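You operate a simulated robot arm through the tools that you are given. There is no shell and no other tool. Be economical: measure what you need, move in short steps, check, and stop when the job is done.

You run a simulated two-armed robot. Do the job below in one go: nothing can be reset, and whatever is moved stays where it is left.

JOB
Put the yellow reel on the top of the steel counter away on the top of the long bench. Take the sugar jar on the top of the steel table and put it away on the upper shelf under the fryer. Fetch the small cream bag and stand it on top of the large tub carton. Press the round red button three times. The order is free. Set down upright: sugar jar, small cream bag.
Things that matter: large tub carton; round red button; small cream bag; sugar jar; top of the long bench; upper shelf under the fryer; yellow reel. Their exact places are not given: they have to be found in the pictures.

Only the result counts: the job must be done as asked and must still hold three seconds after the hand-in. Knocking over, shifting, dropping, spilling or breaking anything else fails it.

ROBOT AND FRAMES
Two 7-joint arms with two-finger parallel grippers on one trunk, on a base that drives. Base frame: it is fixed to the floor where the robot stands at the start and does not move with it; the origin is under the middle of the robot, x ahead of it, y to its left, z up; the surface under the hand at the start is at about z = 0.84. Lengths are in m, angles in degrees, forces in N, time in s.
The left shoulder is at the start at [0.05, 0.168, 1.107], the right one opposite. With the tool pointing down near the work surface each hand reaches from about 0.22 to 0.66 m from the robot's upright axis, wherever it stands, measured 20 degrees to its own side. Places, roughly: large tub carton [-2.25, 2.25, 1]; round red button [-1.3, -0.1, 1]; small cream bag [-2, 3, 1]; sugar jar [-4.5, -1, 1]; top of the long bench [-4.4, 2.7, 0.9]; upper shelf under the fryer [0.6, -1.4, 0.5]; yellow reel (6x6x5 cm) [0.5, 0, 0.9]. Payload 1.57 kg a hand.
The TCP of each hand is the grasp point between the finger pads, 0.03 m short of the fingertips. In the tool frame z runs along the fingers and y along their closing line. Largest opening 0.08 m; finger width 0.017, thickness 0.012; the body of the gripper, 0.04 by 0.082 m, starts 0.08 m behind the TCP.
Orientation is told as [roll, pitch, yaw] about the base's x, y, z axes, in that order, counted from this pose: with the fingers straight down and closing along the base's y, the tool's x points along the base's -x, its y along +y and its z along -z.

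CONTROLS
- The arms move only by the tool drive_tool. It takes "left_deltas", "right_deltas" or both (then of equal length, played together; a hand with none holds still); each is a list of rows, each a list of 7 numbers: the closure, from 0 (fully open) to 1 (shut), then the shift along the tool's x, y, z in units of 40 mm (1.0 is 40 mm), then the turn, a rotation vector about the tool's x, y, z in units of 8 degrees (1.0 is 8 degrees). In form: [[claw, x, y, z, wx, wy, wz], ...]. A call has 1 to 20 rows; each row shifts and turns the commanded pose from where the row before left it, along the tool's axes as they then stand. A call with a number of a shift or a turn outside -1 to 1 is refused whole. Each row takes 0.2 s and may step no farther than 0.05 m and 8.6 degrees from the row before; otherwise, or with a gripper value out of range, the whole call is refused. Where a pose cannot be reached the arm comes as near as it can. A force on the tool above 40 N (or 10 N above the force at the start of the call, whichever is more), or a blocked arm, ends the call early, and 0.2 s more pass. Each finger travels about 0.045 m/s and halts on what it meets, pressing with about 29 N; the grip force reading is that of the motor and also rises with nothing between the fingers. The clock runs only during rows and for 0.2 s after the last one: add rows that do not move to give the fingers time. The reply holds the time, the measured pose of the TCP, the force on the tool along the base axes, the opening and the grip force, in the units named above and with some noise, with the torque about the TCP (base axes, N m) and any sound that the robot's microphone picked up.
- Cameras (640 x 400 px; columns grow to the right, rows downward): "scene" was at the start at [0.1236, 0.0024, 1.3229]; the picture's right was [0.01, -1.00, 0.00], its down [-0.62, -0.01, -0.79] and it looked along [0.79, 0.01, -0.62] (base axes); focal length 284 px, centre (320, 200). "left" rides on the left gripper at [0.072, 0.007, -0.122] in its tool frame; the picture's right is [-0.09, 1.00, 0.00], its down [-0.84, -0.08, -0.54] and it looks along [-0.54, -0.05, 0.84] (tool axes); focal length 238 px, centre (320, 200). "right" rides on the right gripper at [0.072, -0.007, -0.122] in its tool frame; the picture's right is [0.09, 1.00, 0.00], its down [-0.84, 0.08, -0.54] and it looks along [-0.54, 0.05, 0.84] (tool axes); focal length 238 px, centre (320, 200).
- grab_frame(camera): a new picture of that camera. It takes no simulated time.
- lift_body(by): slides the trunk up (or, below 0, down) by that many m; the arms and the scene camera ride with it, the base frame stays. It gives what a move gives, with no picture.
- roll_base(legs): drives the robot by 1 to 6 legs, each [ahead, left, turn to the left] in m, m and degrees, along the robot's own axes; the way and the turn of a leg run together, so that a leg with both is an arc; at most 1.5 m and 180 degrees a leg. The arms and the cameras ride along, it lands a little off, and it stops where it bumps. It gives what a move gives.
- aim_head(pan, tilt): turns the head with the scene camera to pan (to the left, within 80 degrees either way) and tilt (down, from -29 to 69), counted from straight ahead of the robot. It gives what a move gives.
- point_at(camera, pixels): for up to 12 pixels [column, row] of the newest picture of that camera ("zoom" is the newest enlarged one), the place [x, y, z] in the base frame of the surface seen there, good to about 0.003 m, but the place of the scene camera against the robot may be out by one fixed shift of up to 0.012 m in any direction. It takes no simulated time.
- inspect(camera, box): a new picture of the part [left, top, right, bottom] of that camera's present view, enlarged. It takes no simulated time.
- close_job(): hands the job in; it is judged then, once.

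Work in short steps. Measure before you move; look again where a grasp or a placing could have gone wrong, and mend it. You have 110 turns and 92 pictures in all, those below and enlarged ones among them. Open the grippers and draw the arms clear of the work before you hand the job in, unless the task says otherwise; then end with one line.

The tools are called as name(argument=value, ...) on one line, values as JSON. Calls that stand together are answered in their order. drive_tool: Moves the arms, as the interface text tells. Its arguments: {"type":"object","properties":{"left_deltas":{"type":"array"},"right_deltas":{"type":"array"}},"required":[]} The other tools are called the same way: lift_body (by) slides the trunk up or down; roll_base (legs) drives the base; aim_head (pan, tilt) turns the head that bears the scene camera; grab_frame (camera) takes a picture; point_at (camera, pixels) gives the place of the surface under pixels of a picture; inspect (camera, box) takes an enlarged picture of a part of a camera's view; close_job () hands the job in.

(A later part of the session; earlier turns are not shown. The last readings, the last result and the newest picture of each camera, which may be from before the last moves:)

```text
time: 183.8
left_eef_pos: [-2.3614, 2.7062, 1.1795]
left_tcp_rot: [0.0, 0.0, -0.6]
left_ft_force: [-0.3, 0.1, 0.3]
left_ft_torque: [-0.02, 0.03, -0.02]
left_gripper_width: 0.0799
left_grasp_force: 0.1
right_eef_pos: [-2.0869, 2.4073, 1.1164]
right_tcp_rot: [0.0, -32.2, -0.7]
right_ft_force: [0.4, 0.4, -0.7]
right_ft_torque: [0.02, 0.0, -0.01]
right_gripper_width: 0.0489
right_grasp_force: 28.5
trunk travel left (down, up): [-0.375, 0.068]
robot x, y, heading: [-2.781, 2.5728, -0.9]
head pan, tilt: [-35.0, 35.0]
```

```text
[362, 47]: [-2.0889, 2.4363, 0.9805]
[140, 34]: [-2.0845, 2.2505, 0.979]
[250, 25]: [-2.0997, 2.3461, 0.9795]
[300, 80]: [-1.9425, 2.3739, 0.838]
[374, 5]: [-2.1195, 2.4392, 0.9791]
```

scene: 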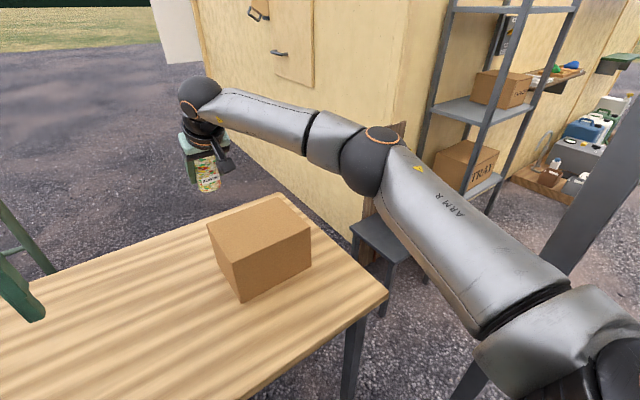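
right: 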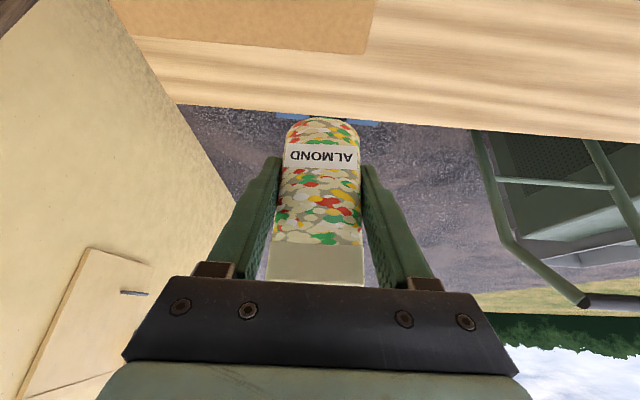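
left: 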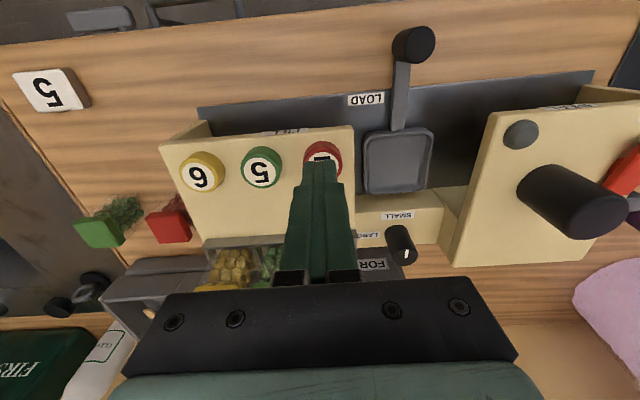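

Carton top z≈0.980, centre ≈(-2.16,2.343). Move the bag above it, 2 cm clear.

drive_tool(right_deltas=[[1, 0.62, -0.4, 0.13, 0, 0, 0], [1, 0.62, -0.4, 0.13, 0, 0, 0], [1, 0.62, -0.4, 0.13, 0, 0, 0], [1, 0.62, -0.4, 0.13, 0, 0, 0], [1, 0, 0, 0, 0, 0, 0]])

grab_frame(camera="scene")

grab_frame(camera="right")

```text
time: 185.0
left_eef_pos: [-2.3621, 2.7059, 1.1809]
left_tcp_rot: [0.0, 0.0, -0.6]
left_ft_force: [-0.9, 1.3, 0.4]
left_ft_torque: [0.04, -0.01, 0.0]
left_gripper_width: 0.0798
left_grasp_force: 0.0
right_eef_pos: [-2.1632, 2.3451, 1.0463]
right_tcp_rot: [-0.1, -32.2, -0.8]
right_ft_force: [-0.5, 0.8, -0.5]
right_ft_torque: [-0.02, 0.01, 0.02]
right_gripper_width: 0.0483
right_grasp_force: 29.2
trunk travel left (down, up): [-0.375, 0.068]
robot x, y, heading: [-2.7783, 2.5819, -0.6]
head pan, tilt: [-35.0, 35.0]
```

```text
45 pictures are left
```

scene: 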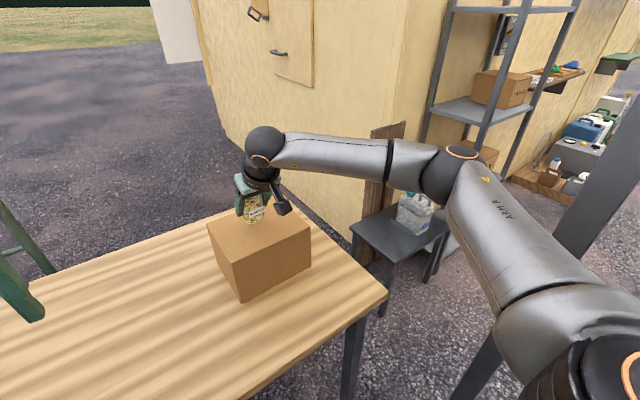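

```text
44 pictures are left
```

right: 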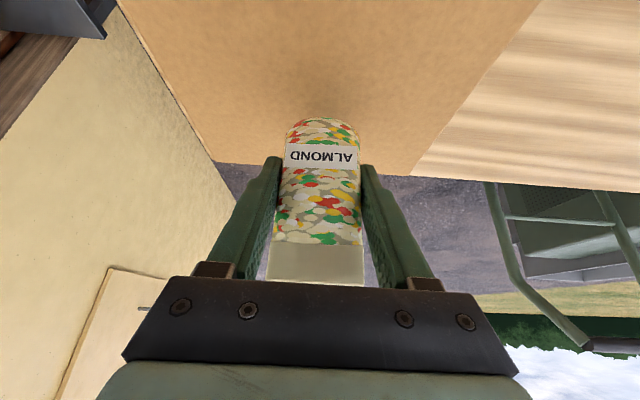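

Centred over the carton. Lower vertically until contact.

drive_tool(right_deltas=[[1, 0.12, 0, 0.19, 0, 0, 0], [1, 0.09, 0, 0.14, 0, 0, 0], [1, 0.025, 0, 0.04, 0, 0, 0], [1, 0, 0, 0, 0, 0, 0]])

```text
time: 186.0
left_eef_pos: [-2.3622, 2.7052, 1.1801]
left_tcp_rot: [0.0, 0.0, -0.7]
left_ft_force: [0.1, -0.2, -0.5]
left_ft_torque: [0.02, -0.01, -0.02]
left_gripper_width: 0.0801
left_grasp_force: 0.0
right_eef_pos: [-2.1619, 2.3453, 1.0274]
right_tcp_rot: [0.0, -32.1, -0.7]
right_ft_force: [-0.6, 1.5, -0.6]
right_ft_torque: [0.0, 0.0, 0.02]
right_gripper_width: 0.0484
right_grasp_force: 29.0
trunk travel left (down, up): [-0.375, 0.068]
robot x, y, heading: [-2.7827, 2.5792, -0.8]
head pan, tilt: [-35.0, 35.0]
```

drive_tool(right_deltas=[[1, 0.02, 0, 0.032, 0, 0, 0], [1, 0.014, 0, 0.022, 0, 0, 0], [1, 0.014, 0, 0.022, 0, 0, 0]])

```text
time: 186.8
left_eef_pos: [-2.3626, 2.7065, 1.1799]
left_tcp_rot: [0.0, -0.2, -0.7]
left_ft_force: [0.5, -0.2, -0.4]
left_ft_torque: [0.01, 0.01, 0.01]
left_gripper_width: 0.0802
left_grasp_force: 0.0
right_eef_pos: [-2.1612, 2.3443, 1.0248]
right_tcp_rot: [-0.1, -32.1, -0.7]
right_ft_force: [-0.3, 1.0, 1.5]
right_ft_torque: [0.03, 0.05, -0.01]
right_gripper_width: 0.0487
right_grasp_force: 29.2
trunk travel left (down, up): [-0.375, 0.068]
robot x, y, heading: [-2.7814, 2.5784, -1.0]
head pan, tilt: [-35.0, 35.0]
```

Light contact. Open and withdraw along the tool axis.

drive_tool(right_deltas=[[1, 0.005, 0, 0.01, 0, 0, 0], [0.4, 0, 0, 0, 0, 0, 0], [0, 0, 0, 0, 0, 0, 0], [0, 0, 0, 0, 0, 0, 0], [0, 0, 0, 0, 0, 0, 0], [0, 0, 0, -0.4, 0, 0, 0], [0, 0, 0, -0.8, 0, 0, 0], [0, 0, 0, -1, 0, 0, 0], [0, 0, 0, -1, 0, 0, 0], [0, 0, 0, 0, 0, 0, 0]])

grab_frame(camera="right")

inspect(camera="scene", box=[180, 130, 340, 310])

```text
time: 189.0
left_eef_pos: [-2.3633, 2.7054, 1.1798]
left_tcp_rot: [0.0, 0.0, -0.6]
left_ft_force: [0.1, -0.7, -0.3]
left_ft_torque: [-0.01, 0.0, -0.04]
left_gripper_width: 0.0801
left_grasp_force: 0.1
right_eef_pos: [-2.2275, 2.3479, 1.1341]
right_tcp_rot: [0.0, -31.9, -0.7]
right_ft_force: [0.0, -0.5, -0.1]
right_ft_torque: [0.01, -0.01, -0.01]
right_gripper_width: 0.0801
right_grasp_force: 0.0
trunk travel left (down, up): [-0.375, 0.068]
robot x, y, heading: [-2.7822, 2.5738, -0.7]
head pan, tilt: [-35.0, 35.0]
```

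```text
43 pictures are left
```

right: 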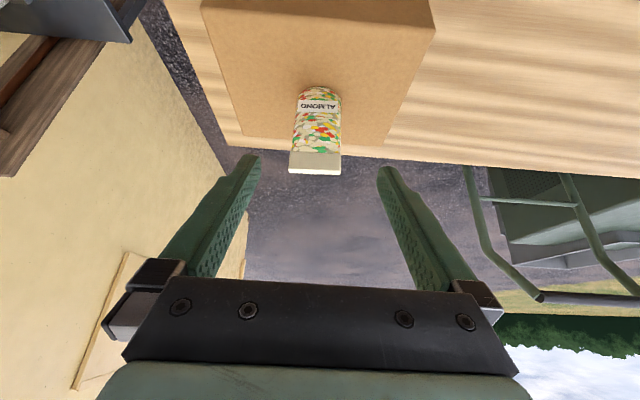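

```text
2.22 times, centred on (260, 220) of scene
```

zoom: 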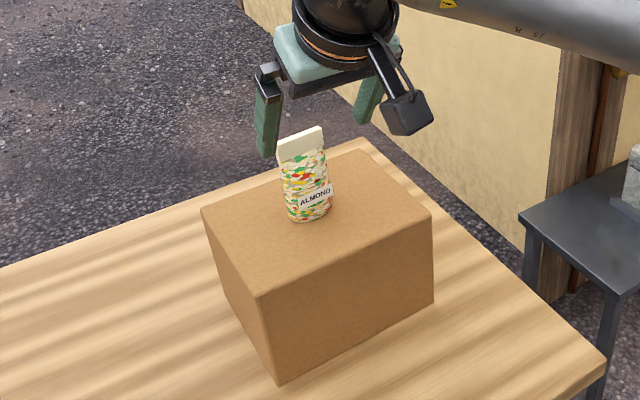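

Bag stands on the carton. Back off, turn south and drive back to the steel table.

roll_base(legs=[[-0.42, 0, 0], [0, 0, -89.3], [1.3, 0, 0]])

```text
time: 201.7
left_eef_pos: [-3.0936, 0.8297, 1.1794]
left_tcp_rot: [0.0, -0.1, -91.2]
left_ft_force: [0.5, 0.0, 0.5]
left_ft_torque: [-0.01, 0.01, 0.0]
left_gripper_width: 0.0803
left_grasp_force: 0.2
right_eef_pos: [-3.4516, 0.6991, 1.1327]
right_tcp_rot: [-0.1, -32.1, -91.2]
right_ft_force: [-0.1, 0.3, -0.3]
right_ft_torque: [-0.01, -0.03, -0.01]
right_gripper_width: 0.0799
right_grasp_force: 0.1
trunk travel left (down, up): [-0.375, 0.068]
robot x, y, heading: [-3.2153, 1.251, -91.3]
head pan, tilt: [-35.0, 35.0]
```

Continue to y≈-1.2 and turn to face the table.

roll_base(legs=[[1.2, 0, 1.3], [1.25, 0, 0], [0, 0, -90]])

aim_head(pan=-5, tilt=32)

grab_frame(camera="scene")

```text
time: 217.4
left_eef_pos: [-3.5992, -1.3194, 1.1803]
left_tcp_rot: [0.0, 0.0, -179.4]
left_ft_force: [0.6, -0.4, -0.1]
left_ft_torque: [-0.02, 0.02, 0.01]
left_gripper_width: 0.08
left_grasp_force: 0.0
right_eef_pos: [-3.7411, -0.9637, 1.1329]
right_tcp_rot: [0.0, -32.1, -179.6]
right_ft_force: [0.7, -0.5, 0.0]
right_ft_torque: [0.02, -0.01, 0.0]
right_gripper_width: 0.0796
right_grasp_force: 0.0
trunk travel left (down, up): [-0.375, 0.068]
robot x, y, heading: [-3.1806, -1.1797, -179.7]
head pan, tilt: [-35.0, 35.0]
```

```text
time: 218.4
left_eef_pos: [-3.5984, -1.3186, 1.1805]
left_tcp_rot: [0.0, 0.0, -179.5]
left_ft_force: [0.1, -0.2, 0.0]
left_ft_torque: [0.01, -0.01, 0.0]
left_gripper_width: 0.08
left_grasp_force: 0.0
right_eef_pos: [-3.7402, -0.9626, 1.1328]
right_tcp_rot: [0.0, -32.1, -179.6]
right_ft_force: [0.5, -1.2, 0.1]
right_ft_torque: [0.01, -0.01, -0.02]
right_gripper_width: 0.0801
right_grasp_force: 0.0
trunk travel left (down, up): [-0.375, 0.068]
robot x, y, heading: [-3.1874, -1.1827, -179.5]
head pan, tilt: [-5.0, 32.0]
```

```text
41 pictures are left
```

scene: 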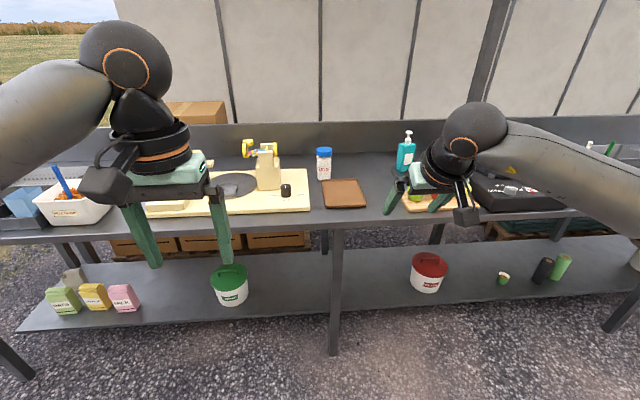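

Jar at (324,162). Measure it and its neighbours.

point_at(camera="scene", pixels=[[324, 151], [318, 165], [330, 165], [324, 176], [308, 175], [275, 160], [322, 180], [345, 222], [404, 145], [398, 195], [367, 185]])

inspect(camera="scene", box=[230, 120, 450, 230])

```text
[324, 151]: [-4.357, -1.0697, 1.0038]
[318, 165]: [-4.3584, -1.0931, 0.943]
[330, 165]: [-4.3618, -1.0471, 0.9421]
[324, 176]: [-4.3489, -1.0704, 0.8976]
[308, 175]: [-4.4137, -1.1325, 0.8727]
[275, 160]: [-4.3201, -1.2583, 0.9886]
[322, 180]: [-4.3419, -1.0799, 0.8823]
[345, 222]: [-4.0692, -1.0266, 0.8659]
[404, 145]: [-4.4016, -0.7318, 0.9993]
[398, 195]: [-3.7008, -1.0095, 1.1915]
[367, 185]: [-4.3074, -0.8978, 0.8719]
```

```text
2.91 times, centred on (340, 175) of scene
```

zoom: 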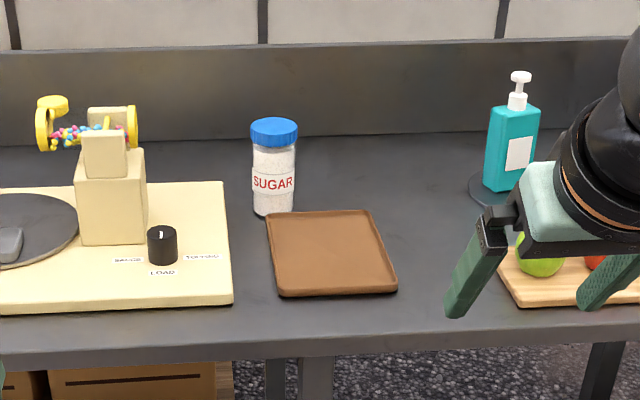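

Jar ≈(-4.375,-1.07), diameter ~0.05. Tilt the right hand more (56°), then drive up.

drive_tool(right_deltas=[[0, 0, 0, 0, 0, -1, 0], [0, 0, 0, 0, 0, -1, 0], [0, 0, 0, 0, 0, -1, 0], [0, 0, 0, 0, 0, 0, 0]])

roll_base(legs=[[0.5, 0.085, -0.5]])

grab_frame(camera="right")

```text
time: 219.4
left_eef_pos: [-3.5998, -1.3184, 1.1804]
left_tcp_rot: [0.0, 0.0, -179.6]
left_ft_force: [-0.2, 0.7, -0.2]
left_ft_torque: [-0.02, 0.0, -0.02]
left_gripper_width: 0.0804
left_grasp_force: 0.1
right_eef_pos: [-3.7415, -0.963, 1.134]
right_tcp_rot: [0.0, -56.1, -179.5]
right_ft_force: [0.0, -0.4, 0.5]
right_ft_torque: [0.0, 0.0, 0.01]
right_gripper_width: 0.0798
right_grasp_force: 0.0
trunk travel left (down, up): [-0.375, 0.068]
robot x, y, heading: [-3.1811, -1.1799, -179.9]
head pan, tilt: [-5.0, 32.0]
```

```text
time: 222.5
left_eef_pos: [-4.1251, -1.3961, 1.1801]
left_tcp_rot: [0.0, 0.0, 179.5]
left_ft_force: [-0.5, 0.5, 1.2]
left_ft_torque: [0.04, 0.03, -0.03]
left_gripper_width: 0.0801
left_grasp_force: 0.0
right_eef_pos: [-4.2612, -1.0384, 1.1348]
right_tcp_rot: [0.1, -56.0, 179.5]
right_ft_force: [0.1, 0.4, -0.5]
right_ft_torque: [0.01, -0.01, -0.01]
right_gripper_width: 0.0799
right_grasp_force: 0.0
trunk travel left (down, up): [-0.375, 0.068]
robot x, y, heading: [-3.7063, -1.2676, 179.2]
head pan, tilt: [-5.0, 32.0]
```

```text
39 pictures are left
```

right: 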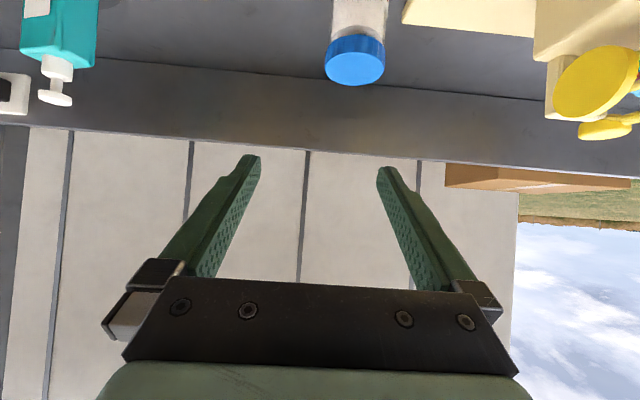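

point_at(camera="right", pixels=[[355, 68], [326, 68], [384, 68], [355, 45], [358, 20], [336, 20], [381, 20], [405, 20]])

```text
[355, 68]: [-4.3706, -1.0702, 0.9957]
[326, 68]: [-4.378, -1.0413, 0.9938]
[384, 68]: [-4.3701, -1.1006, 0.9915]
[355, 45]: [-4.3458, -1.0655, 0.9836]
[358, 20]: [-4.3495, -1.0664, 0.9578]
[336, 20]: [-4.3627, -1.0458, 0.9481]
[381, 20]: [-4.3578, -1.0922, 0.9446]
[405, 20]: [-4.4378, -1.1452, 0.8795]
```

Jar centre (-4.372,-1.070), cap ⌀0.058, top 0.996. Move to a pre-grasp point 0.12 m back along the tilted tool axis.

drive_tool(right_deltas=[[0, 0.69, 0.27, 0.2, 0, 0, 0], [0, 0.69, 0.27, 0.4, 0, 0, 0], [0, 0.69, 0.27, 0.6, 0, 0, 0], [0, 0.69, 0, 0.6, 0, 0, 0], [0, 0, 0, 0.4, 0, 0, 0], [0, 0, 0, 0, 0, 0, 0]])

grab_frame(camera="right")

grab_frame(camera="scene")

```text
time: 223.9
left_eef_pos: [-4.1238, -1.397, 1.1797]
left_tcp_rot: [0.0, -0.1, 179.4]
left_ft_force: [0.5, -0.6, -0.2]
left_ft_torque: [-0.03, 0.0, 0.01]
left_gripper_width: 0.0799
left_grasp_force: 0.0
right_eef_pos: [-4.2729, -1.0704, 0.99]
right_tcp_rot: [0.0, -56.1, 179.3]
right_ft_force: [-0.4, 0.5, 0.6]
right_ft_torque: [-0.01, -0.01, 0.04]
right_gripper_width: 0.0802
right_grasp_force: 0.1
trunk travel left (down, up): [-0.375, 0.068]
robot x, y, heading: [-3.7051, -1.2643, 179.2]
head pan, tilt: [-5.0, 32.0]
```

```text
38 pictures are left
```

right: 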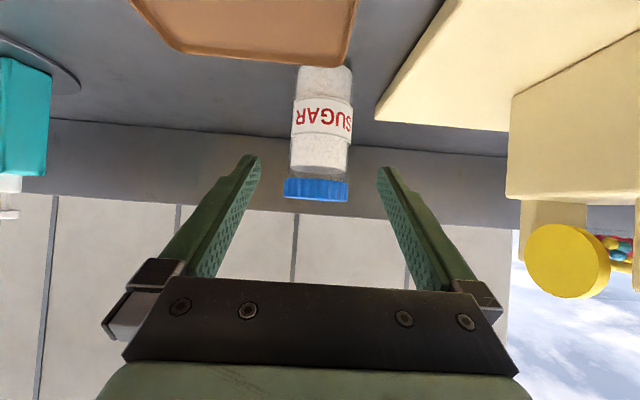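

```text
37 pictures are left
```

scene: 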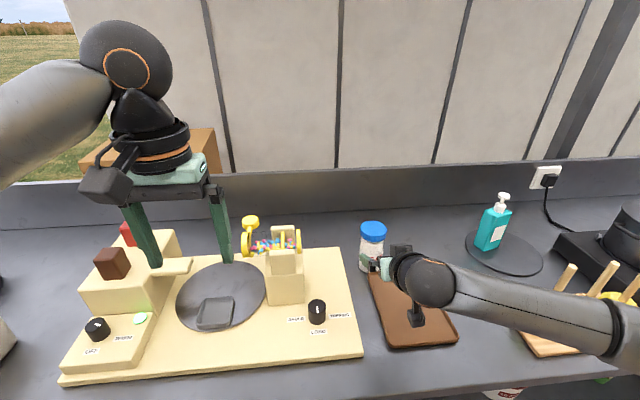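

Check the height of the hanging camera box and forearm over the tray.

point_at(camera="scene", pixels=[[416, 318], [413, 300], [440, 285], [405, 325], [372, 230]])

point_at(camera="right", pixels=[[316, 188], [286, 188], [347, 188], [292, 150], [350, 150], [320, 150], [250, 30]])

```text
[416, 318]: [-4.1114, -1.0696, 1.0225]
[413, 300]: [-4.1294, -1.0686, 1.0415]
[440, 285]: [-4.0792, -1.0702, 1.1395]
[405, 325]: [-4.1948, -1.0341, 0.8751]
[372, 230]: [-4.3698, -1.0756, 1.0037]
```

```text
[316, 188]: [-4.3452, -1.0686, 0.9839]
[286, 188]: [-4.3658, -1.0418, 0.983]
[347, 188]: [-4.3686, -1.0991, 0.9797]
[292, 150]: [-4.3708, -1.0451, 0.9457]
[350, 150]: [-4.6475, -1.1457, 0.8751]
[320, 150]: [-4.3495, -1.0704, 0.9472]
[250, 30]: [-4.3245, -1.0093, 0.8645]
```

Clearance is fine. Advance 0.115 m along the tool, check, then close.

drive_tool(right_deltas=[[0, 0, 0, 0.75, 0, 0, 0], [0, 0, 0, 0.75, 0, 0, 0], [0, 0, 0, 0.75, 0, 0, 0], [0, 0, 0, 0.62, 0, 0, 0], [0, 0, 0, 0, 0, 0, 0], [1, 0, 0, 0, 0, 0, 0], [1, 0, 0, 0, 0, 0, 0], [1, 0, 0, 0, 0, 0, 0], [1, 0, 0, 0, 0, 0, 0], [1, 0, 0, 0, 0, 0, 0]])

grab_frame(camera="right")

```text
time: 226.1
left_eef_pos: [-4.1261, -1.3963, 1.18]
left_tcp_rot: [0.1, 0.0, 179.4]
left_ft_force: [-0.4, 0.2, -0.2]
left_ft_torque: [-0.02, -0.01, 0.03]
left_gripper_width: 0.0801
left_grasp_force: 0.0
right_eef_pos: [-4.367, -1.0705, 0.9256]
right_tcp_rot: [0.0, -56.0, 179.4]
right_ft_force: [0.0, 0.0, -0.5]
right_ft_torque: [-0.06, 0.01, 0.02]
right_gripper_width: 0.0607
right_grasp_force: 29.0
trunk travel left (down, up): [-0.375, 0.068]
robot x, y, heading: [-3.7047, -1.2705, 179.1]
head pan, tilt: [-5.0, 32.0]
```

```text
36 pictures are left
```

right: 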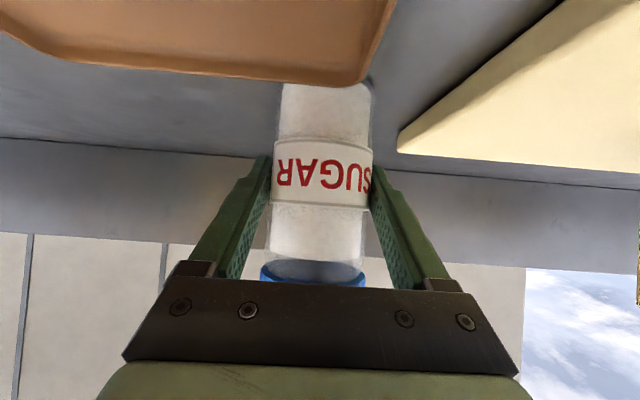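

Firm grip (0.061). Measure tabletop height here, then lift.

point_at(camera="right", pixels=[[230, 110], [180, 100], [390, 100], [320, 90], [320, 100]])

drive_tool(right_deltas=[[1, -0.25, 0, -0.17, 0, 0, 0], [1, -0.6, 0, -0.4, 0, 0, 0], [1, -0.829, 0, -0.559, 0, 0, 0], [1, -0.829, 0, -0.559, 0, 0, 0], [1, -0.829, 0, -0.559, 0, 0, 0], [1, -0.829, 0, -0.559, 0, 0, 0], [1, 0, 0, 0, 0, 0, 0]])

grab_frame(camera="right")

```text
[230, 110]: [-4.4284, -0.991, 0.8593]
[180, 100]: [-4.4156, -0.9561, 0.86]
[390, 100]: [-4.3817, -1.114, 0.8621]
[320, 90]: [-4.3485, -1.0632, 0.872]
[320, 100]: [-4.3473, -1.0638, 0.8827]
```

```text
time: 227.7
left_eef_pos: [-4.126, -1.3974, 1.1796]
left_tcp_rot: [0.0, 0.0, 179.5]
left_ft_force: [0.4, -0.4, 0.2]
left_ft_torque: [0.0, 0.01, -0.04]
left_gripper_width: 0.0799
left_grasp_force: 0.1
right_eef_pos: [-4.3662, -1.0667, 1.1324]
right_tcp_rot: [-0.1, -56.1, 179.3]
right_ft_force: [-0.2, -0.2, -3.5]
right_ft_torque: [-0.01, -0.02, 0.01]
right_gripper_width: 0.0604
right_grasp_force: 28.8
trunk travel left (down, up): [-0.375, 0.068]
robot x, y, heading: [-3.7055, -1.266, 179.2]
head pan, tilt: [-5.0, 32.0]
```

```text
35 pictures are left
```

right: 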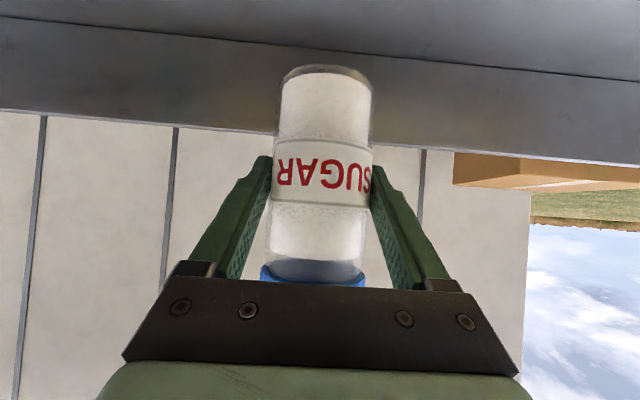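

Jar held, bottom 0.066 below TCP. Back off, turn south and drive out of the alley.

roll_base(legs=[[-0.53, 0, 0.8], [0, 0, 90], [1.4, 0, 0], [1.3, 0, 0]])

```text
time: 247.6
left_eef_pos: [-2.9409, -4.4276, 1.1788]
left_tcp_rot: [0.0, 0.0, -87.0]
left_ft_force: [-0.3, 0.8, 0.9]
left_ft_torque: [-0.04, 0.0, 0.0]
left_gripper_width: 0.0801
left_grasp_force: 0.0
right_eef_pos: [-3.2525, -4.6869, 1.1306]
right_tcp_rot: [-0.1, -55.9, -87.0]
right_ft_force: [0.3, -0.3, -3.7]
right_ft_torque: [0.02, 0.01, 0.01]
right_gripper_width: 0.0603
right_grasp_force: 28.8
trunk travel left (down, up): [-0.375, 0.068]
robot x, y, heading: [-3.0974, -4.0131, -86.9]
head pan, tilt: [-5.0, 32.0]
```

Turn east, drive to x≈-0.25, turn north to face the door.

roll_base(legs=[[0, 0, 87], [1.4, 0, 0], [1.4, 0, 0]])

drive_tool(left_deltas=[[0, -0.9, 0, 0, 0, 0, 0], [0, -0.9, 0, 0, 0, 0, 0], [0, -0.9, 0, 0, 0, 0, 0], [0, -0.9, 0, 0, 0, 0, 0], [0, -0.8, 0, 0.5, 0, 0, 0]])

roll_base(legs=[[0, 0, 89]])

aim_head(pan=0, tilt=25)

grab_frame(camera="scene")

```text
time: 264.7
left_eef_pos: [0.105, -4.0621, 1.1802]
left_tcp_rot: [-0.1, 0.0, -2.6]
left_ft_force: [0.3, 0.6, -0.6]
left_ft_torque: [0.02, 0.0, 0.01]
left_gripper_width: 0.08
left_grasp_force: 0.1
right_eef_pos: [0.3338, -4.4002, 1.1317]
right_tcp_rot: [-0.1, -56.0, -2.6]
right_ft_force: [0.6, -0.5, -2.9]
right_ft_torque: [0.03, 0.04, -0.01]
right_gripper_width: 0.0602
right_grasp_force: 29.5
trunk travel left (down, up): [-0.375, 0.068]
robot x, y, heading: [-0.3185, -4.1761, -2.6]
head pan, tilt: [-5.0, 32.0]
```

```text
time: 265.9
left_eef_pos: [0.2812, -4.0739, 1.1615]
left_tcp_rot: [0.1, 0.0, -2.8]
left_ft_force: [0.0, 1.1, 0.1]
left_ft_torque: [-0.01, 0.01, 0.01]
left_gripper_width: 0.08
left_grasp_force: 0.0
right_eef_pos: [0.3349, -4.3989, 1.1308]
right_tcp_rot: [0.1, -56.0, -2.7]
right_ft_force: [0.3, 0.1, -3.4]
right_ft_torque: [-0.02, 0.02, 0.01]
right_gripper_width: 0.0599
right_grasp_force: 29.1
trunk travel left (down, up): [-0.375, 0.068]
robot x, y, heading: [-0.321, -4.1796, -2.9]
head pan, tilt: [-5.0, 32.0]
```

```text
time: 270.1
left_eef_pos: [-0.4026, -3.5738, 1.1608]
left_tcp_rot: [0.0, 0.0, 85.5]
left_ft_force: [-0.4, 0.0, 0.2]
left_ft_torque: [-0.01, -0.05, 0.02]
left_gripper_width: 0.0801
left_grasp_force: 0.1
right_eef_pos: [-0.0743, -3.5311, 1.1314]
right_tcp_rot: [-0.1, -56.0, 85.5]
right_ft_force: [-0.3, 0.5, -3.2]
right_ft_torque: [-0.05, 0.0, -0.03]
right_gripper_width: 0.0599
right_grasp_force: 29.4
trunk travel left (down, up): [-0.375, 0.068]
robot x, y, heading: [-0.3196, -4.1762, 85.3]
head pan, tilt: [-5.0, 32.0]
```

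```text
time: 270.7
left_eef_pos: [-0.4023, -3.5746, 1.1604]
left_tcp_rot: [0.0, 0.1, 85.3]
left_ft_force: [-0.2, -1.1, 0.5]
left_ft_torque: [0.01, 0.0, 0.02]
left_gripper_width: 0.0801
left_grasp_force: 0.1
right_eef_pos: [-0.0741, -3.531, 1.1318]
right_tcp_rot: [0.0, -56.0, 85.3]
right_ft_force: [0.3, -0.4, -3.6]
right_ft_torque: [-0.07, 0.03, 0.0]
right_gripper_width: 0.0599
right_grasp_force: 28.5
trunk travel left (down, up): [-0.375, 0.068]
robot x, y, heading: [-0.3176, -4.1766, 85.2]
head pan, tilt: [0.0, 25.0]
```

```text
34 pictures are left
```

scene: 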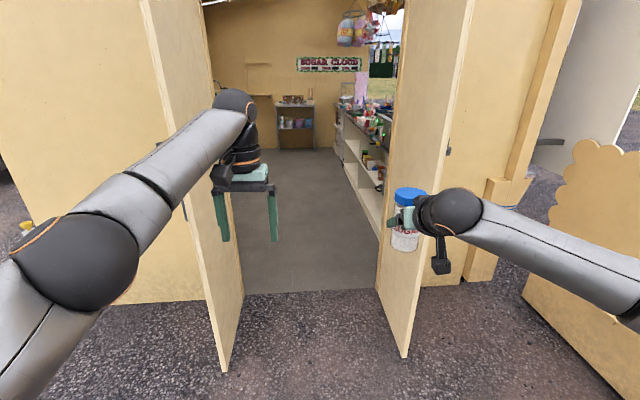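

Extend the right hand forward/inward to tuck its elbow, then measure arm width.

drive_tool(right_deltas=[[1, -0.5, 0.5, 0.75, 0, 0, 0], [1, -0.5, 0.5, 0.75, 0, 0, 0], [1, -0.5, 0.5, 0.75, 0, 0, 0], [1, 0, 0, 0, 0, 0, 0]])

aim_head(pan=-55, tilt=30)

grab_frame(camera="scene")

```text
time: 271.7
left_eef_pos: [-0.4025, -3.5741, 1.1611]
left_tcp_rot: [0.0, 0.0, 85.4]
left_ft_force: [-0.1, 0.1, -0.4]
left_ft_torque: [-0.02, 0.01, 0.05]
left_gripper_width: 0.08
left_grasp_force: 0.1
right_eef_pos: [-0.1256, -3.4206, 1.1316]
right_tcp_rot: [0.0, -56.1, 85.3]
right_ft_force: [0.2, 0.1, -2.8]
right_ft_torque: [-0.05, 0.02, 0.01]
right_gripper_width: 0.0599
right_grasp_force: 29.1
trunk travel left (down, up): [-0.375, 0.068]
robot x, y, heading: [-0.3166, -4.1762, 85.3]
head pan, tilt: [0.0, 25.0]
```

```text
time: 273.0
left_eef_pos: [-0.4038, -3.5742, 1.1599]
left_tcp_rot: [0.0, 0.0, 85.5]
left_ft_force: [0.1, 0.2, 0.0]
left_ft_torque: [0.0, -0.04, -0.04]
left_gripper_width: 0.0796
left_grasp_force: 0.1
right_eef_pos: [-0.127, -3.4215, 1.1307]
right_tcp_rot: [-0.1, -56.0, 85.4]
right_ft_force: [0.7, -0.9, -2.3]
right_ft_torque: [-0.03, 0.03, 0.04]
right_gripper_width: 0.06
right_grasp_force: 29.2
trunk travel left (down, up): [-0.375, 0.068]
robot x, y, heading: [-0.3164, -4.1771, 85.1]
head pan, tilt: [-55.0, 30.0]
```

```text
33 pictures are left
```

scene: 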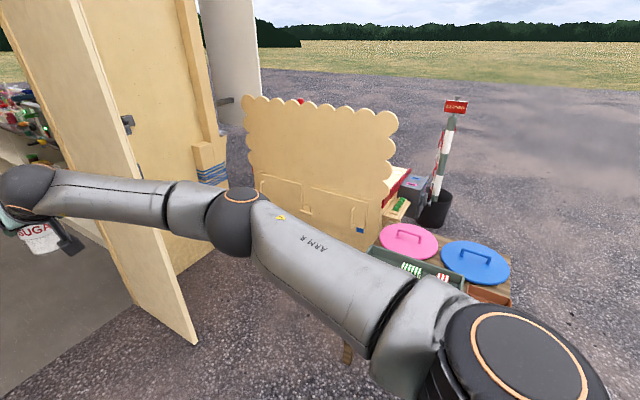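

point_at(camera="scene", pixels=[[240, 198], [265, 210], [320, 230], [400, 285], [500, 360], [225, 215], [190, 340], [150, 250]])

```text
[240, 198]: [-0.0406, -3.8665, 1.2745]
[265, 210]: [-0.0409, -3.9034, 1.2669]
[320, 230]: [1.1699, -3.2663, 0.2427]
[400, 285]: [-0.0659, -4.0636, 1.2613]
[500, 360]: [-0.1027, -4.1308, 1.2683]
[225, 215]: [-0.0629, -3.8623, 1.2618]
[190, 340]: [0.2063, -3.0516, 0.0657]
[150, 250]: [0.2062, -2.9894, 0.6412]
```

Half-width ≈0.31 m. Straighten, centre on the door and drive through in stages.

roll_base(legs=[[0, -0.07, 4.8], [0.6, 0, 0]])

```text
time: 277.3
left_eef_pos: [-0.3772, -2.9889, 1.16]
left_tcp_rot: [0.1, -0.1, 89.9]
left_ft_force: [0.2, -0.3, 0.5]
left_ft_torque: [0.01, -0.03, 0.0]
left_gripper_width: 0.0802
left_grasp_force: 0.0
right_eef_pos: [-0.1127, -2.8137, 1.1313]
right_tcp_rot: [-0.1, -56.0, 89.9]
right_ft_force: [-0.5, 0.5, -2.7]
right_ft_torque: [-0.05, -0.01, -0.01]
right_gripper_width: 0.0599
right_grasp_force: 29.5
trunk travel left (down, up): [-0.375, 0.068]
robot x, y, heading: [-0.2453, -3.5825, 89.8]
head pan, tilt: [-55.0, 30.0]
```

Centred; continue.

roll_base(legs=[[0.75, 0, 0]])

```text
time: 281.3
left_eef_pos: [-0.3675, -2.2388, 1.1603]
left_tcp_rot: [-0.1, 0.0, 89.5]
left_ft_force: [-0.6, 0.8, 0.1]
left_ft_torque: [0.01, -0.02, -0.02]
left_gripper_width: 0.0798
left_grasp_force: 0.1
right_eef_pos: [-0.1037, -2.0674, 1.1304]
right_tcp_rot: [0.0, -56.1, 89.5]
right_ft_force: [1.5, 0.6, -3.3]
right_ft_torque: [-0.04, 0.02, -0.02]
right_gripper_width: 0.0598
right_grasp_force: 29.2
trunk travel left (down, up): [-0.375, 0.068]
robot x, y, heading: [-0.2415, -2.8354, 89.6]
head pan, tilt: [-55.0, 30.0]
```

Continue in and shift toward the aisle's left so the turn clears the fryer.

roll_base(legs=[[1.25, 0, 0.4], [0, 0.3, 0]])

aim_head(pan=-65, tilt=35)

grab_frame(camera="scene")

```text
time: 290.4
left_eef_pos: [-0.6746, -1.0021, 1.1603]
left_tcp_rot: [-0.1, -0.1, 90.5]
left_ft_force: [-0.8, -0.3, 0.4]
left_ft_torque: [0.0, 0.03, 0.0]
left_gripper_width: 0.0801
left_grasp_force: 0.0
right_eef_pos: [-0.4116, -0.8246, 1.1305]
right_tcp_rot: [-0.1, -56.0, 90.5]
right_ft_force: [0.0, -0.8, -3.0]
right_ft_torque: [-0.07, 0.01, -0.02]
right_gripper_width: 0.0597
right_grasp_force: 28.7
trunk travel left (down, up): [-0.375, 0.068]
robot x, y, heading: [-0.5348, -1.5917, 90.6]
head pan, tilt: [-55.0, 30.0]
```

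```text
time: 291.1
left_eef_pos: [-0.6735, -1.0017, 1.1615]
left_tcp_rot: [0.0, 0.0, 90.5]
left_ft_force: [0.6, -0.3, -0.5]
left_ft_torque: [0.01, 0.0, -0.02]
left_gripper_width: 0.0801
left_grasp_force: 0.1
right_eef_pos: [-0.4125, -0.8254, 1.1308]
right_tcp_rot: [-0.1, -56.1, 90.5]
right_ft_force: [0.6, 0.3, -3.2]
right_ft_torque: [-0.02, 0.0, -0.01]
right_gripper_width: 0.0596
right_grasp_force: 29.2
trunk travel left (down, up): [-0.375, 0.068]
robot x, y, heading: [-0.5342, -1.595, 90.4]
head pan, tilt: [-65.0, 35.0]
```

```text
32 pictures are left
```

scene: 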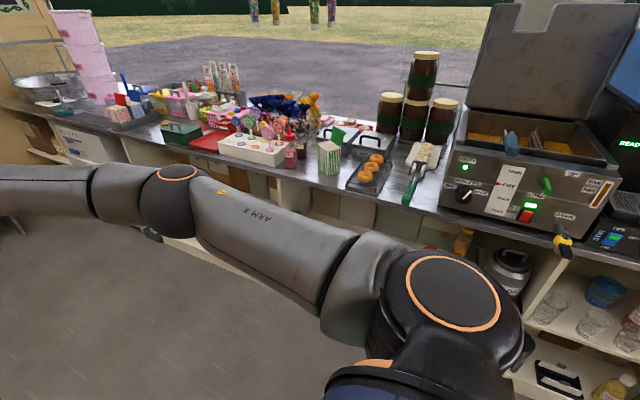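

Turn right 90° to face the fryer counter, and look down at its shelves.

roll_base(legs=[[0, 0, -90]])

aim_head(pan=0, tilt=35)

grab_frame(camera="scene")

```text
time: 295.3
left_eef_pos: [0.0564, -1.451, 1.1609]
left_tcp_rot: [0.0, 0.0, 1.2]
left_ft_force: [-0.3, -0.2, -0.4]
left_ft_torque: [-0.03, -0.01, 0.02]
left_gripper_width: 0.08
left_grasp_force: 0.0
right_eef_pos: [0.2359, -1.7113, 1.1301]
right_tcp_rot: [-0.1, -56.0, 1.1]
right_ft_force: [-0.3, -0.6, -3.0]
right_ft_torque: [-0.01, -0.02, 0.02]
right_gripper_width: 0.0594
right_grasp_force: 28.8
trunk travel left (down, up): [-0.375, 0.068]
robot x, y, heading: [-0.5351, -1.5948, 1.1]
head pan, tilt: [-65.0, 35.0]
```

```text
time: 296.6
left_eef_pos: [0.055, -1.4512, 1.1605]
left_tcp_rot: [0.0, 0.0, 1.1]
left_ft_force: [-0.4, 0.3, 0.0]
left_ft_torque: [0.0, -0.03, 0.0]
left_gripper_width: 0.0799
left_grasp_force: 0.2
right_eef_pos: [0.2356, -1.7107, 1.1302]
right_tcp_rot: [-0.1, -56.0, 1.0]
right_ft_force: [-0.6, 0.5, -3.5]
right_ft_torque: [0.0, 0.04, -0.04]
right_gripper_width: 0.0594
right_grasp_force: 29.3
trunk travel left (down, up): [-0.375, 0.068]
robot x, y, heading: [-0.5407, -1.5907, 1.1]
head pan, tilt: [0.0, 35.0]
```

```text
31 pictures are left
```

scene: 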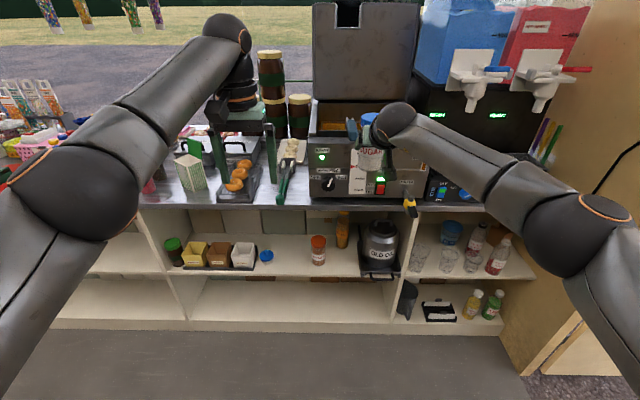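

Zoom and measure the upper shelf.

inspect(camera="scene", box=[140, 190, 440, 335])

point_at(camera="scene", pixels=[[290, 274], [290, 265], [318, 262], [267, 258], [245, 262], [342, 245], [362, 265], [165, 272], [290, 208], [290, 200], [390, 280], [350, 268]])

```text
2.13 times, centred on (290, 262) of scene
```

zoom: 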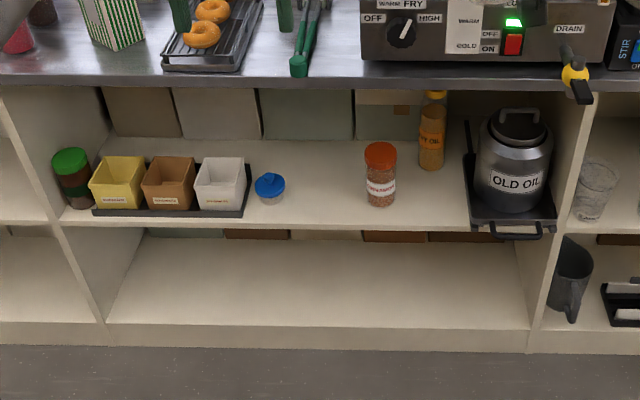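

```text
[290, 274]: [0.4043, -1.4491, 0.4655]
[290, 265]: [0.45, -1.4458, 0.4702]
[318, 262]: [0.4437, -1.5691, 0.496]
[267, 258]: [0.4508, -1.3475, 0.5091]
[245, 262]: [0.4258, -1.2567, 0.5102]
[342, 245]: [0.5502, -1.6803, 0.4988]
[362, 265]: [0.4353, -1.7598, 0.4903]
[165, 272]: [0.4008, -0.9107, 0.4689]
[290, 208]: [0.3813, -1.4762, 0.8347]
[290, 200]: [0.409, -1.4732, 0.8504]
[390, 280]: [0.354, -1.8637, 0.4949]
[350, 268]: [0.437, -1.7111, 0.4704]
```

Upper shelf z≈0.461 (corrected), free gap y∈(-1.54,-1.38), front edge x≈0.40. Retract both hands here, then lower the trunk fully.

drive_tool(left_deltas=[[0, 0.9, 0, -0.3, 0, 0, 0], [0, 0.9, 0, -0.3, 0, 0, 0], [0, 0.9, 0, -0.3, 0, 0, 0], [0, 0.9, 0, -0.3, 0, 0, 0], [0, 0.9, 0, -0.3, 0, 0, 0], [0, 0.9, 0, 0, 0, 0, 0]], right_deltas=[[1, 0.5, 0, -0.75, 0, 0, 0], [1, 0.5, 0, -0.75, 0, 0, 0], [1, 0.4, 0, -0.6, 0, 0, 0], [1, 0, 0, 0, 0, 0, 0], [1, 0, 0, 0, 0, 0, 0], [1, 0, 0, 0, 0, 0, 0]])

lift_body(by=-0.37)

```text
time: 298.0
left_eef_pos: [-0.1619, -1.4592, 1.2188]
left_tcp_rot: [0.0, 0.0, 1.1]
left_ft_force: [-0.1, -0.9, 0.7]
left_ft_torque: [-0.02, 0.0, 0.0]
left_gripper_width: 0.0799
left_grasp_force: 0.2
right_eef_pos: [0.1338, -1.7115, 1.134]
right_tcp_rot: [-0.1, -56.0, 1.3]
right_ft_force: [0.3, 0.2, -3.4]
right_ft_torque: [0.01, 0.07, -0.02]
right_gripper_width: 0.0596
right_grasp_force: 28.6
trunk travel left (down, up): [-0.375, 0.068]
robot x, y, heading: [-0.533, -1.5951, 1.0]
head pan, tilt: [0.0, 35.0]
```

```text
time: 301.6
left_eef_pos: [-0.1621, -1.4576, 0.8494]
left_tcp_rot: [-0.1, 0.0, 1.1]
left_ft_force: [-0.8, -0.1, 0.2]
left_ft_torque: [-0.01, 0.0, 0.04]
left_gripper_width: 0.08
left_grasp_force: 0.0
right_eef_pos: [0.1343, -1.7123, 0.7636]
right_tcp_rot: [0.0, -56.0, 1.1]
right_ft_force: [0.9, -0.4, -3.8]
right_ft_torque: [-0.03, 0.04, 0.0]
right_gripper_width: 0.0592
right_grasp_force: 29.5
trunk travel left (down, up): [-0.005, 0.438]
robot x, y, heading: [-0.5357, -1.5916, 1.1]
head pan, tilt: [0.0, 35.0]
```

Lower the jar to z≈0.61, then line up the base with the gap.

drive_tool(right_deltas=[[1, 0.81, 0, 0.545, 0, 0, 0], [1, 0.81, 0, 0.545, 0, 0, 0], [1, 0.81, 0, 0.545, 0, 0, 0], [1, 0.81, 0, 0.545, 0, 0, 0], [1, 0, 0, 0, 0, 0, 0]])

roll_base(legs=[[0, 0.25, -1.1], [0.15, 0, 0]])

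grab_frame(camera="right")

grab_frame(camera="scene")

```text
time: 302.8
left_eef_pos: [-0.1623, -1.4587, 0.8498]
left_tcp_rot: [0.1, 0.0, 1.2]
left_ft_force: [1.0, -0.5, -0.8]
left_ft_torque: [0.03, 0.01, -0.01]
left_gripper_width: 0.0799
left_grasp_force: 0.1
right_eef_pos: [0.1337, -1.7125, 0.6039]
right_tcp_rot: [0.0, -56.1, 1.1]
right_ft_force: [-0.5, 0.1, -3.5]
right_ft_torque: [-0.05, 0.04, -0.01]
right_gripper_width: 0.0595
right_grasp_force: 28.4
trunk travel left (down, up): [-0.005, 0.438]
robot x, y, heading: [-0.5364, -1.5945, 0.8]
head pan, tilt: [0.0, 35.0]
```

```text
time: 306.6
left_eef_pos: [-0.0124, -1.2147, 0.8493]
left_tcp_rot: [0.1, -0.1, 0.3]
left_ft_force: [-0.3, 0.0, 0.4]
left_ft_torque: [-0.02, 0.0, 0.02]
left_gripper_width: 0.08
left_grasp_force: 0.1
right_eef_pos: [0.2801, -1.4719, 0.6037]
right_tcp_rot: [-0.1, -56.1, 0.4]
right_ft_force: [-0.6, -0.7, -3.3]
right_ft_torque: [-0.03, 0.02, -0.01]
right_gripper_width: 0.0595
right_grasp_force: 29.6
trunk travel left (down, up): [-0.005, 0.438]
robot x, y, heading: [-0.3834, -1.3469, 0.1]
head pan, tilt: [0.0, 35.0]
```

```text
29 pictures are left
```

right: 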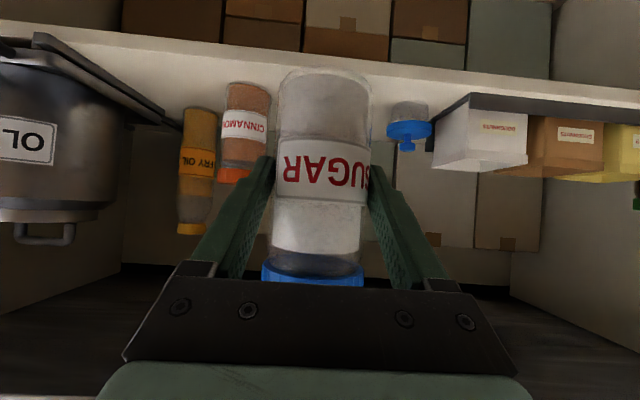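

```text
28 pictures are left
```

scene: 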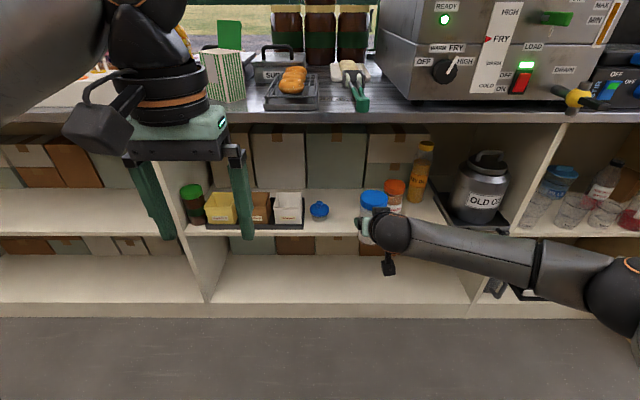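

Measure with the wrist camera: cinnamon jar, blue cup, shelf surface/edge.

point_at(camera="right", pixels=[[265, 130], [268, 100], [390, 125], [392, 110], [408, 130], [250, 87], [380, 92], [200, 60], [420, 75], [430, 185], [243, 178], [380, 60]])

```text
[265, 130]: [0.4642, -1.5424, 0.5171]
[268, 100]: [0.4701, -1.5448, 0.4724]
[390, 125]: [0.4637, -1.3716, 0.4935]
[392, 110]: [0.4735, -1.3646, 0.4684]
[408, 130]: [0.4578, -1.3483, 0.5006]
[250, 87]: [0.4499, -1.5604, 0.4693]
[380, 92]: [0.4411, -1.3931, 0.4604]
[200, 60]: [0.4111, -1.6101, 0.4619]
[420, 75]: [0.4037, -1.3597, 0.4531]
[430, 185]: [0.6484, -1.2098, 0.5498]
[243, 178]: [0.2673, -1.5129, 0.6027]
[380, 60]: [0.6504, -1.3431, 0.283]
```

Gap centre y≈-1.457, shelf z≈0.4605. Adjust y by +15 mm and roll forward 0.15 m.

drive_tool(right_deltas=[[1, 0, 0.37, 0, 0, 0, 0], [1, 0, 0, 0, 0, 0, 0]])

roll_base(legs=[[0.15, 0, 0]])

grab_frame(camera="right")

```text
time: 307.2
left_eef_pos: [-0.011, -1.2154, 0.8478]
left_tcp_rot: [0.0, -0.1, 0.1]
left_ft_force: [-0.3, -0.5, 0.5]
left_ft_torque: [-0.03, 0.02, -0.01]
left_gripper_width: 0.0797
left_grasp_force: 0.1
right_eef_pos: [0.2804, -1.4587, 0.606]
right_tcp_rot: [-0.1, -55.8, 0.2]
right_ft_force: [-0.4, 0.1, -2.7]
right_ft_torque: [0.02, 0.03, 0.01]
right_gripper_width: 0.0596
right_grasp_force: 28.6
trunk travel left (down, up): [-0.005, 0.438]
robot x, y, heading: [-0.389, -1.344, 0.3]
head pan, tilt: [0.0, 35.0]
```

```text
time: 308.6
left_eef_pos: [0.1332, -1.2144, 0.8481]
left_tcp_rot: [0.0, -0.1, 0.2]
left_ft_force: [-0.3, 0.4, -0.2]
left_ft_torque: [0.01, 0.01, -0.03]
left_gripper_width: 0.0802
left_grasp_force: 0.0
right_eef_pos: [0.4244, -1.457, 0.6038]
right_tcp_rot: [-0.1, -56.0, 0.3]
right_ft_force: [-0.7, -0.3, -3.3]
right_ft_torque: [0.03, 0.06, 0.0]
right_gripper_width: 0.0595
right_grasp_force: 29.1
trunk travel left (down, up): [-0.005, 0.438]
robot x, y, heading: [-0.2449, -1.346, 0.2]
head pan, tilt: [0.0, 35.0]
```

```text
27 pictures are left
```

right: 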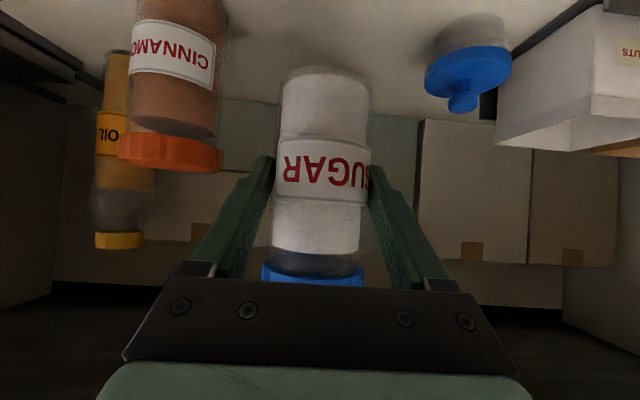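

Clear of cinnamon and cup. Move forward 38 mm and down 60 mm.

drive_tool(right_deltas=[[1, 0.237, 0, 0.543, 0, 0, 0], [1, 0.237, 0, 0.543, 0, 0, 0], [1, 0.237, 0, 0.543, 0, 0, 0], [1, 0, 0, 0, 0, 0, 0]])

grab_frame(camera="right")

inspect(camera="scene", box=[240, 120, 560, 320])

```text
time: 309.6
left_eef_pos: [0.1336, -1.2144, 0.8496]
left_tcp_rot: [0.0, -0.1, 0.2]
left_ft_force: [-0.2, -0.4, 0.8]
left_ft_torque: [0.03, 0.02, 0.01]
left_gripper_width: 0.0798
left_grasp_force: 0.1
right_eef_pos: [0.464, -1.4566, 0.543]
right_tcp_rot: [-0.1, -56.0, 0.4]
right_ft_force: [0.5, 0.3, -3.4]
right_ft_torque: [-0.01, 0.06, 0.01]
right_gripper_width: 0.0597
right_grasp_force: 29.2
trunk travel left (down, up): [-0.005, 0.438]
robot x, y, heading: [-0.2443, -1.3453, 0.2]
head pan, tilt: [0.0, 35.0]
```

```text
26 pictures are left
```

right: 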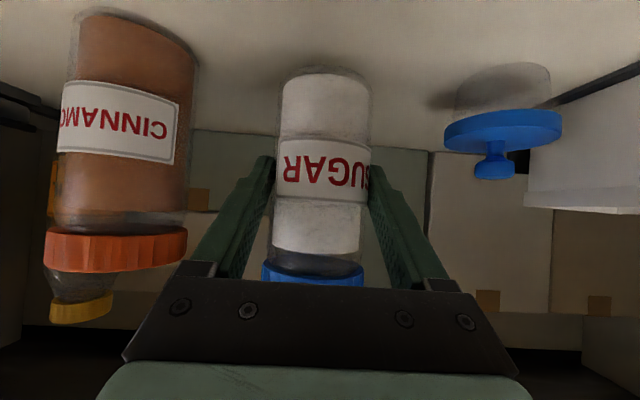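

```text
2.00 times, centred on (400, 220) of scene
```

zoom: 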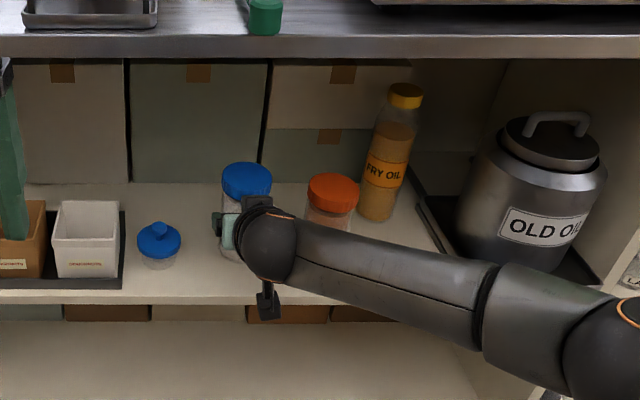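

Lower gently to the shelf.

drive_tool(right_deltas=[[1, 0.15, 0, 0.1, 0, 0, 0], [1, 0.1, 0, 0.07, 0, 0, 0], [1, 0.04, 0, 0.03, 0, 0, 0], [1, 0, 0, 0, 0, 0, 0]])

```text
time: 310.6
left_eef_pos: [0.133, -1.2152, 0.85]
left_tcp_rot: [0.1, -0.1, 0.2]
left_ft_force: [0.7, 0.3, 0.2]
left_ft_torque: [-0.04, 0.01, 0.0]
left_gripper_width: 0.0798
left_grasp_force: 0.1
right_eef_pos: [0.4641, -1.4569, 0.53]
right_tcp_rot: [0.0, -55.8, 0.3]
right_ft_force: [0.9, 0.4, -3.3]
right_ft_torque: [-0.02, 0.06, 0.02]
right_gripper_width: 0.0592
right_grasp_force: 28.7
trunk travel left (down, up): [-0.005, 0.438]
robot x, y, heading: [-0.2443, -1.3442, 0.1]
head pan, tilt: [0.0, 35.0]
```

drive_tool(right_deltas=[[1, 0.04, 0, 0.028, 0, 0, 0], [1, 0.03, 0, 0.02, 0, 0, 0], [1, 0.02, 0, 0.014, 0, 0, 0]])

```text
time: 311.4
left_eef_pos: [0.1326, -1.2138, 0.8504]
left_tcp_rot: [0.0, -0.1, 0.1]
left_ft_force: [0.4, -0.1, -0.1]
left_ft_torque: [0.0, 0.02, 0.02]
left_gripper_width: 0.0797
left_grasp_force: 0.0
right_eef_pos: [0.4632, -1.4568, 0.5281]
right_tcp_rot: [-0.2, -56.1, 0.2]
right_ft_force: [-2.6, -0.6, 4.1]
right_ft_torque: [0.15, 0.06, 0.02]
right_gripper_width: 0.0596
right_grasp_force: 29.0
trunk travel left (down, up): [-0.005, 0.438]
robot x, y, heading: [-0.2415, -1.348, -0.1]
head pan, tilt: [0.0, 35.0]
```

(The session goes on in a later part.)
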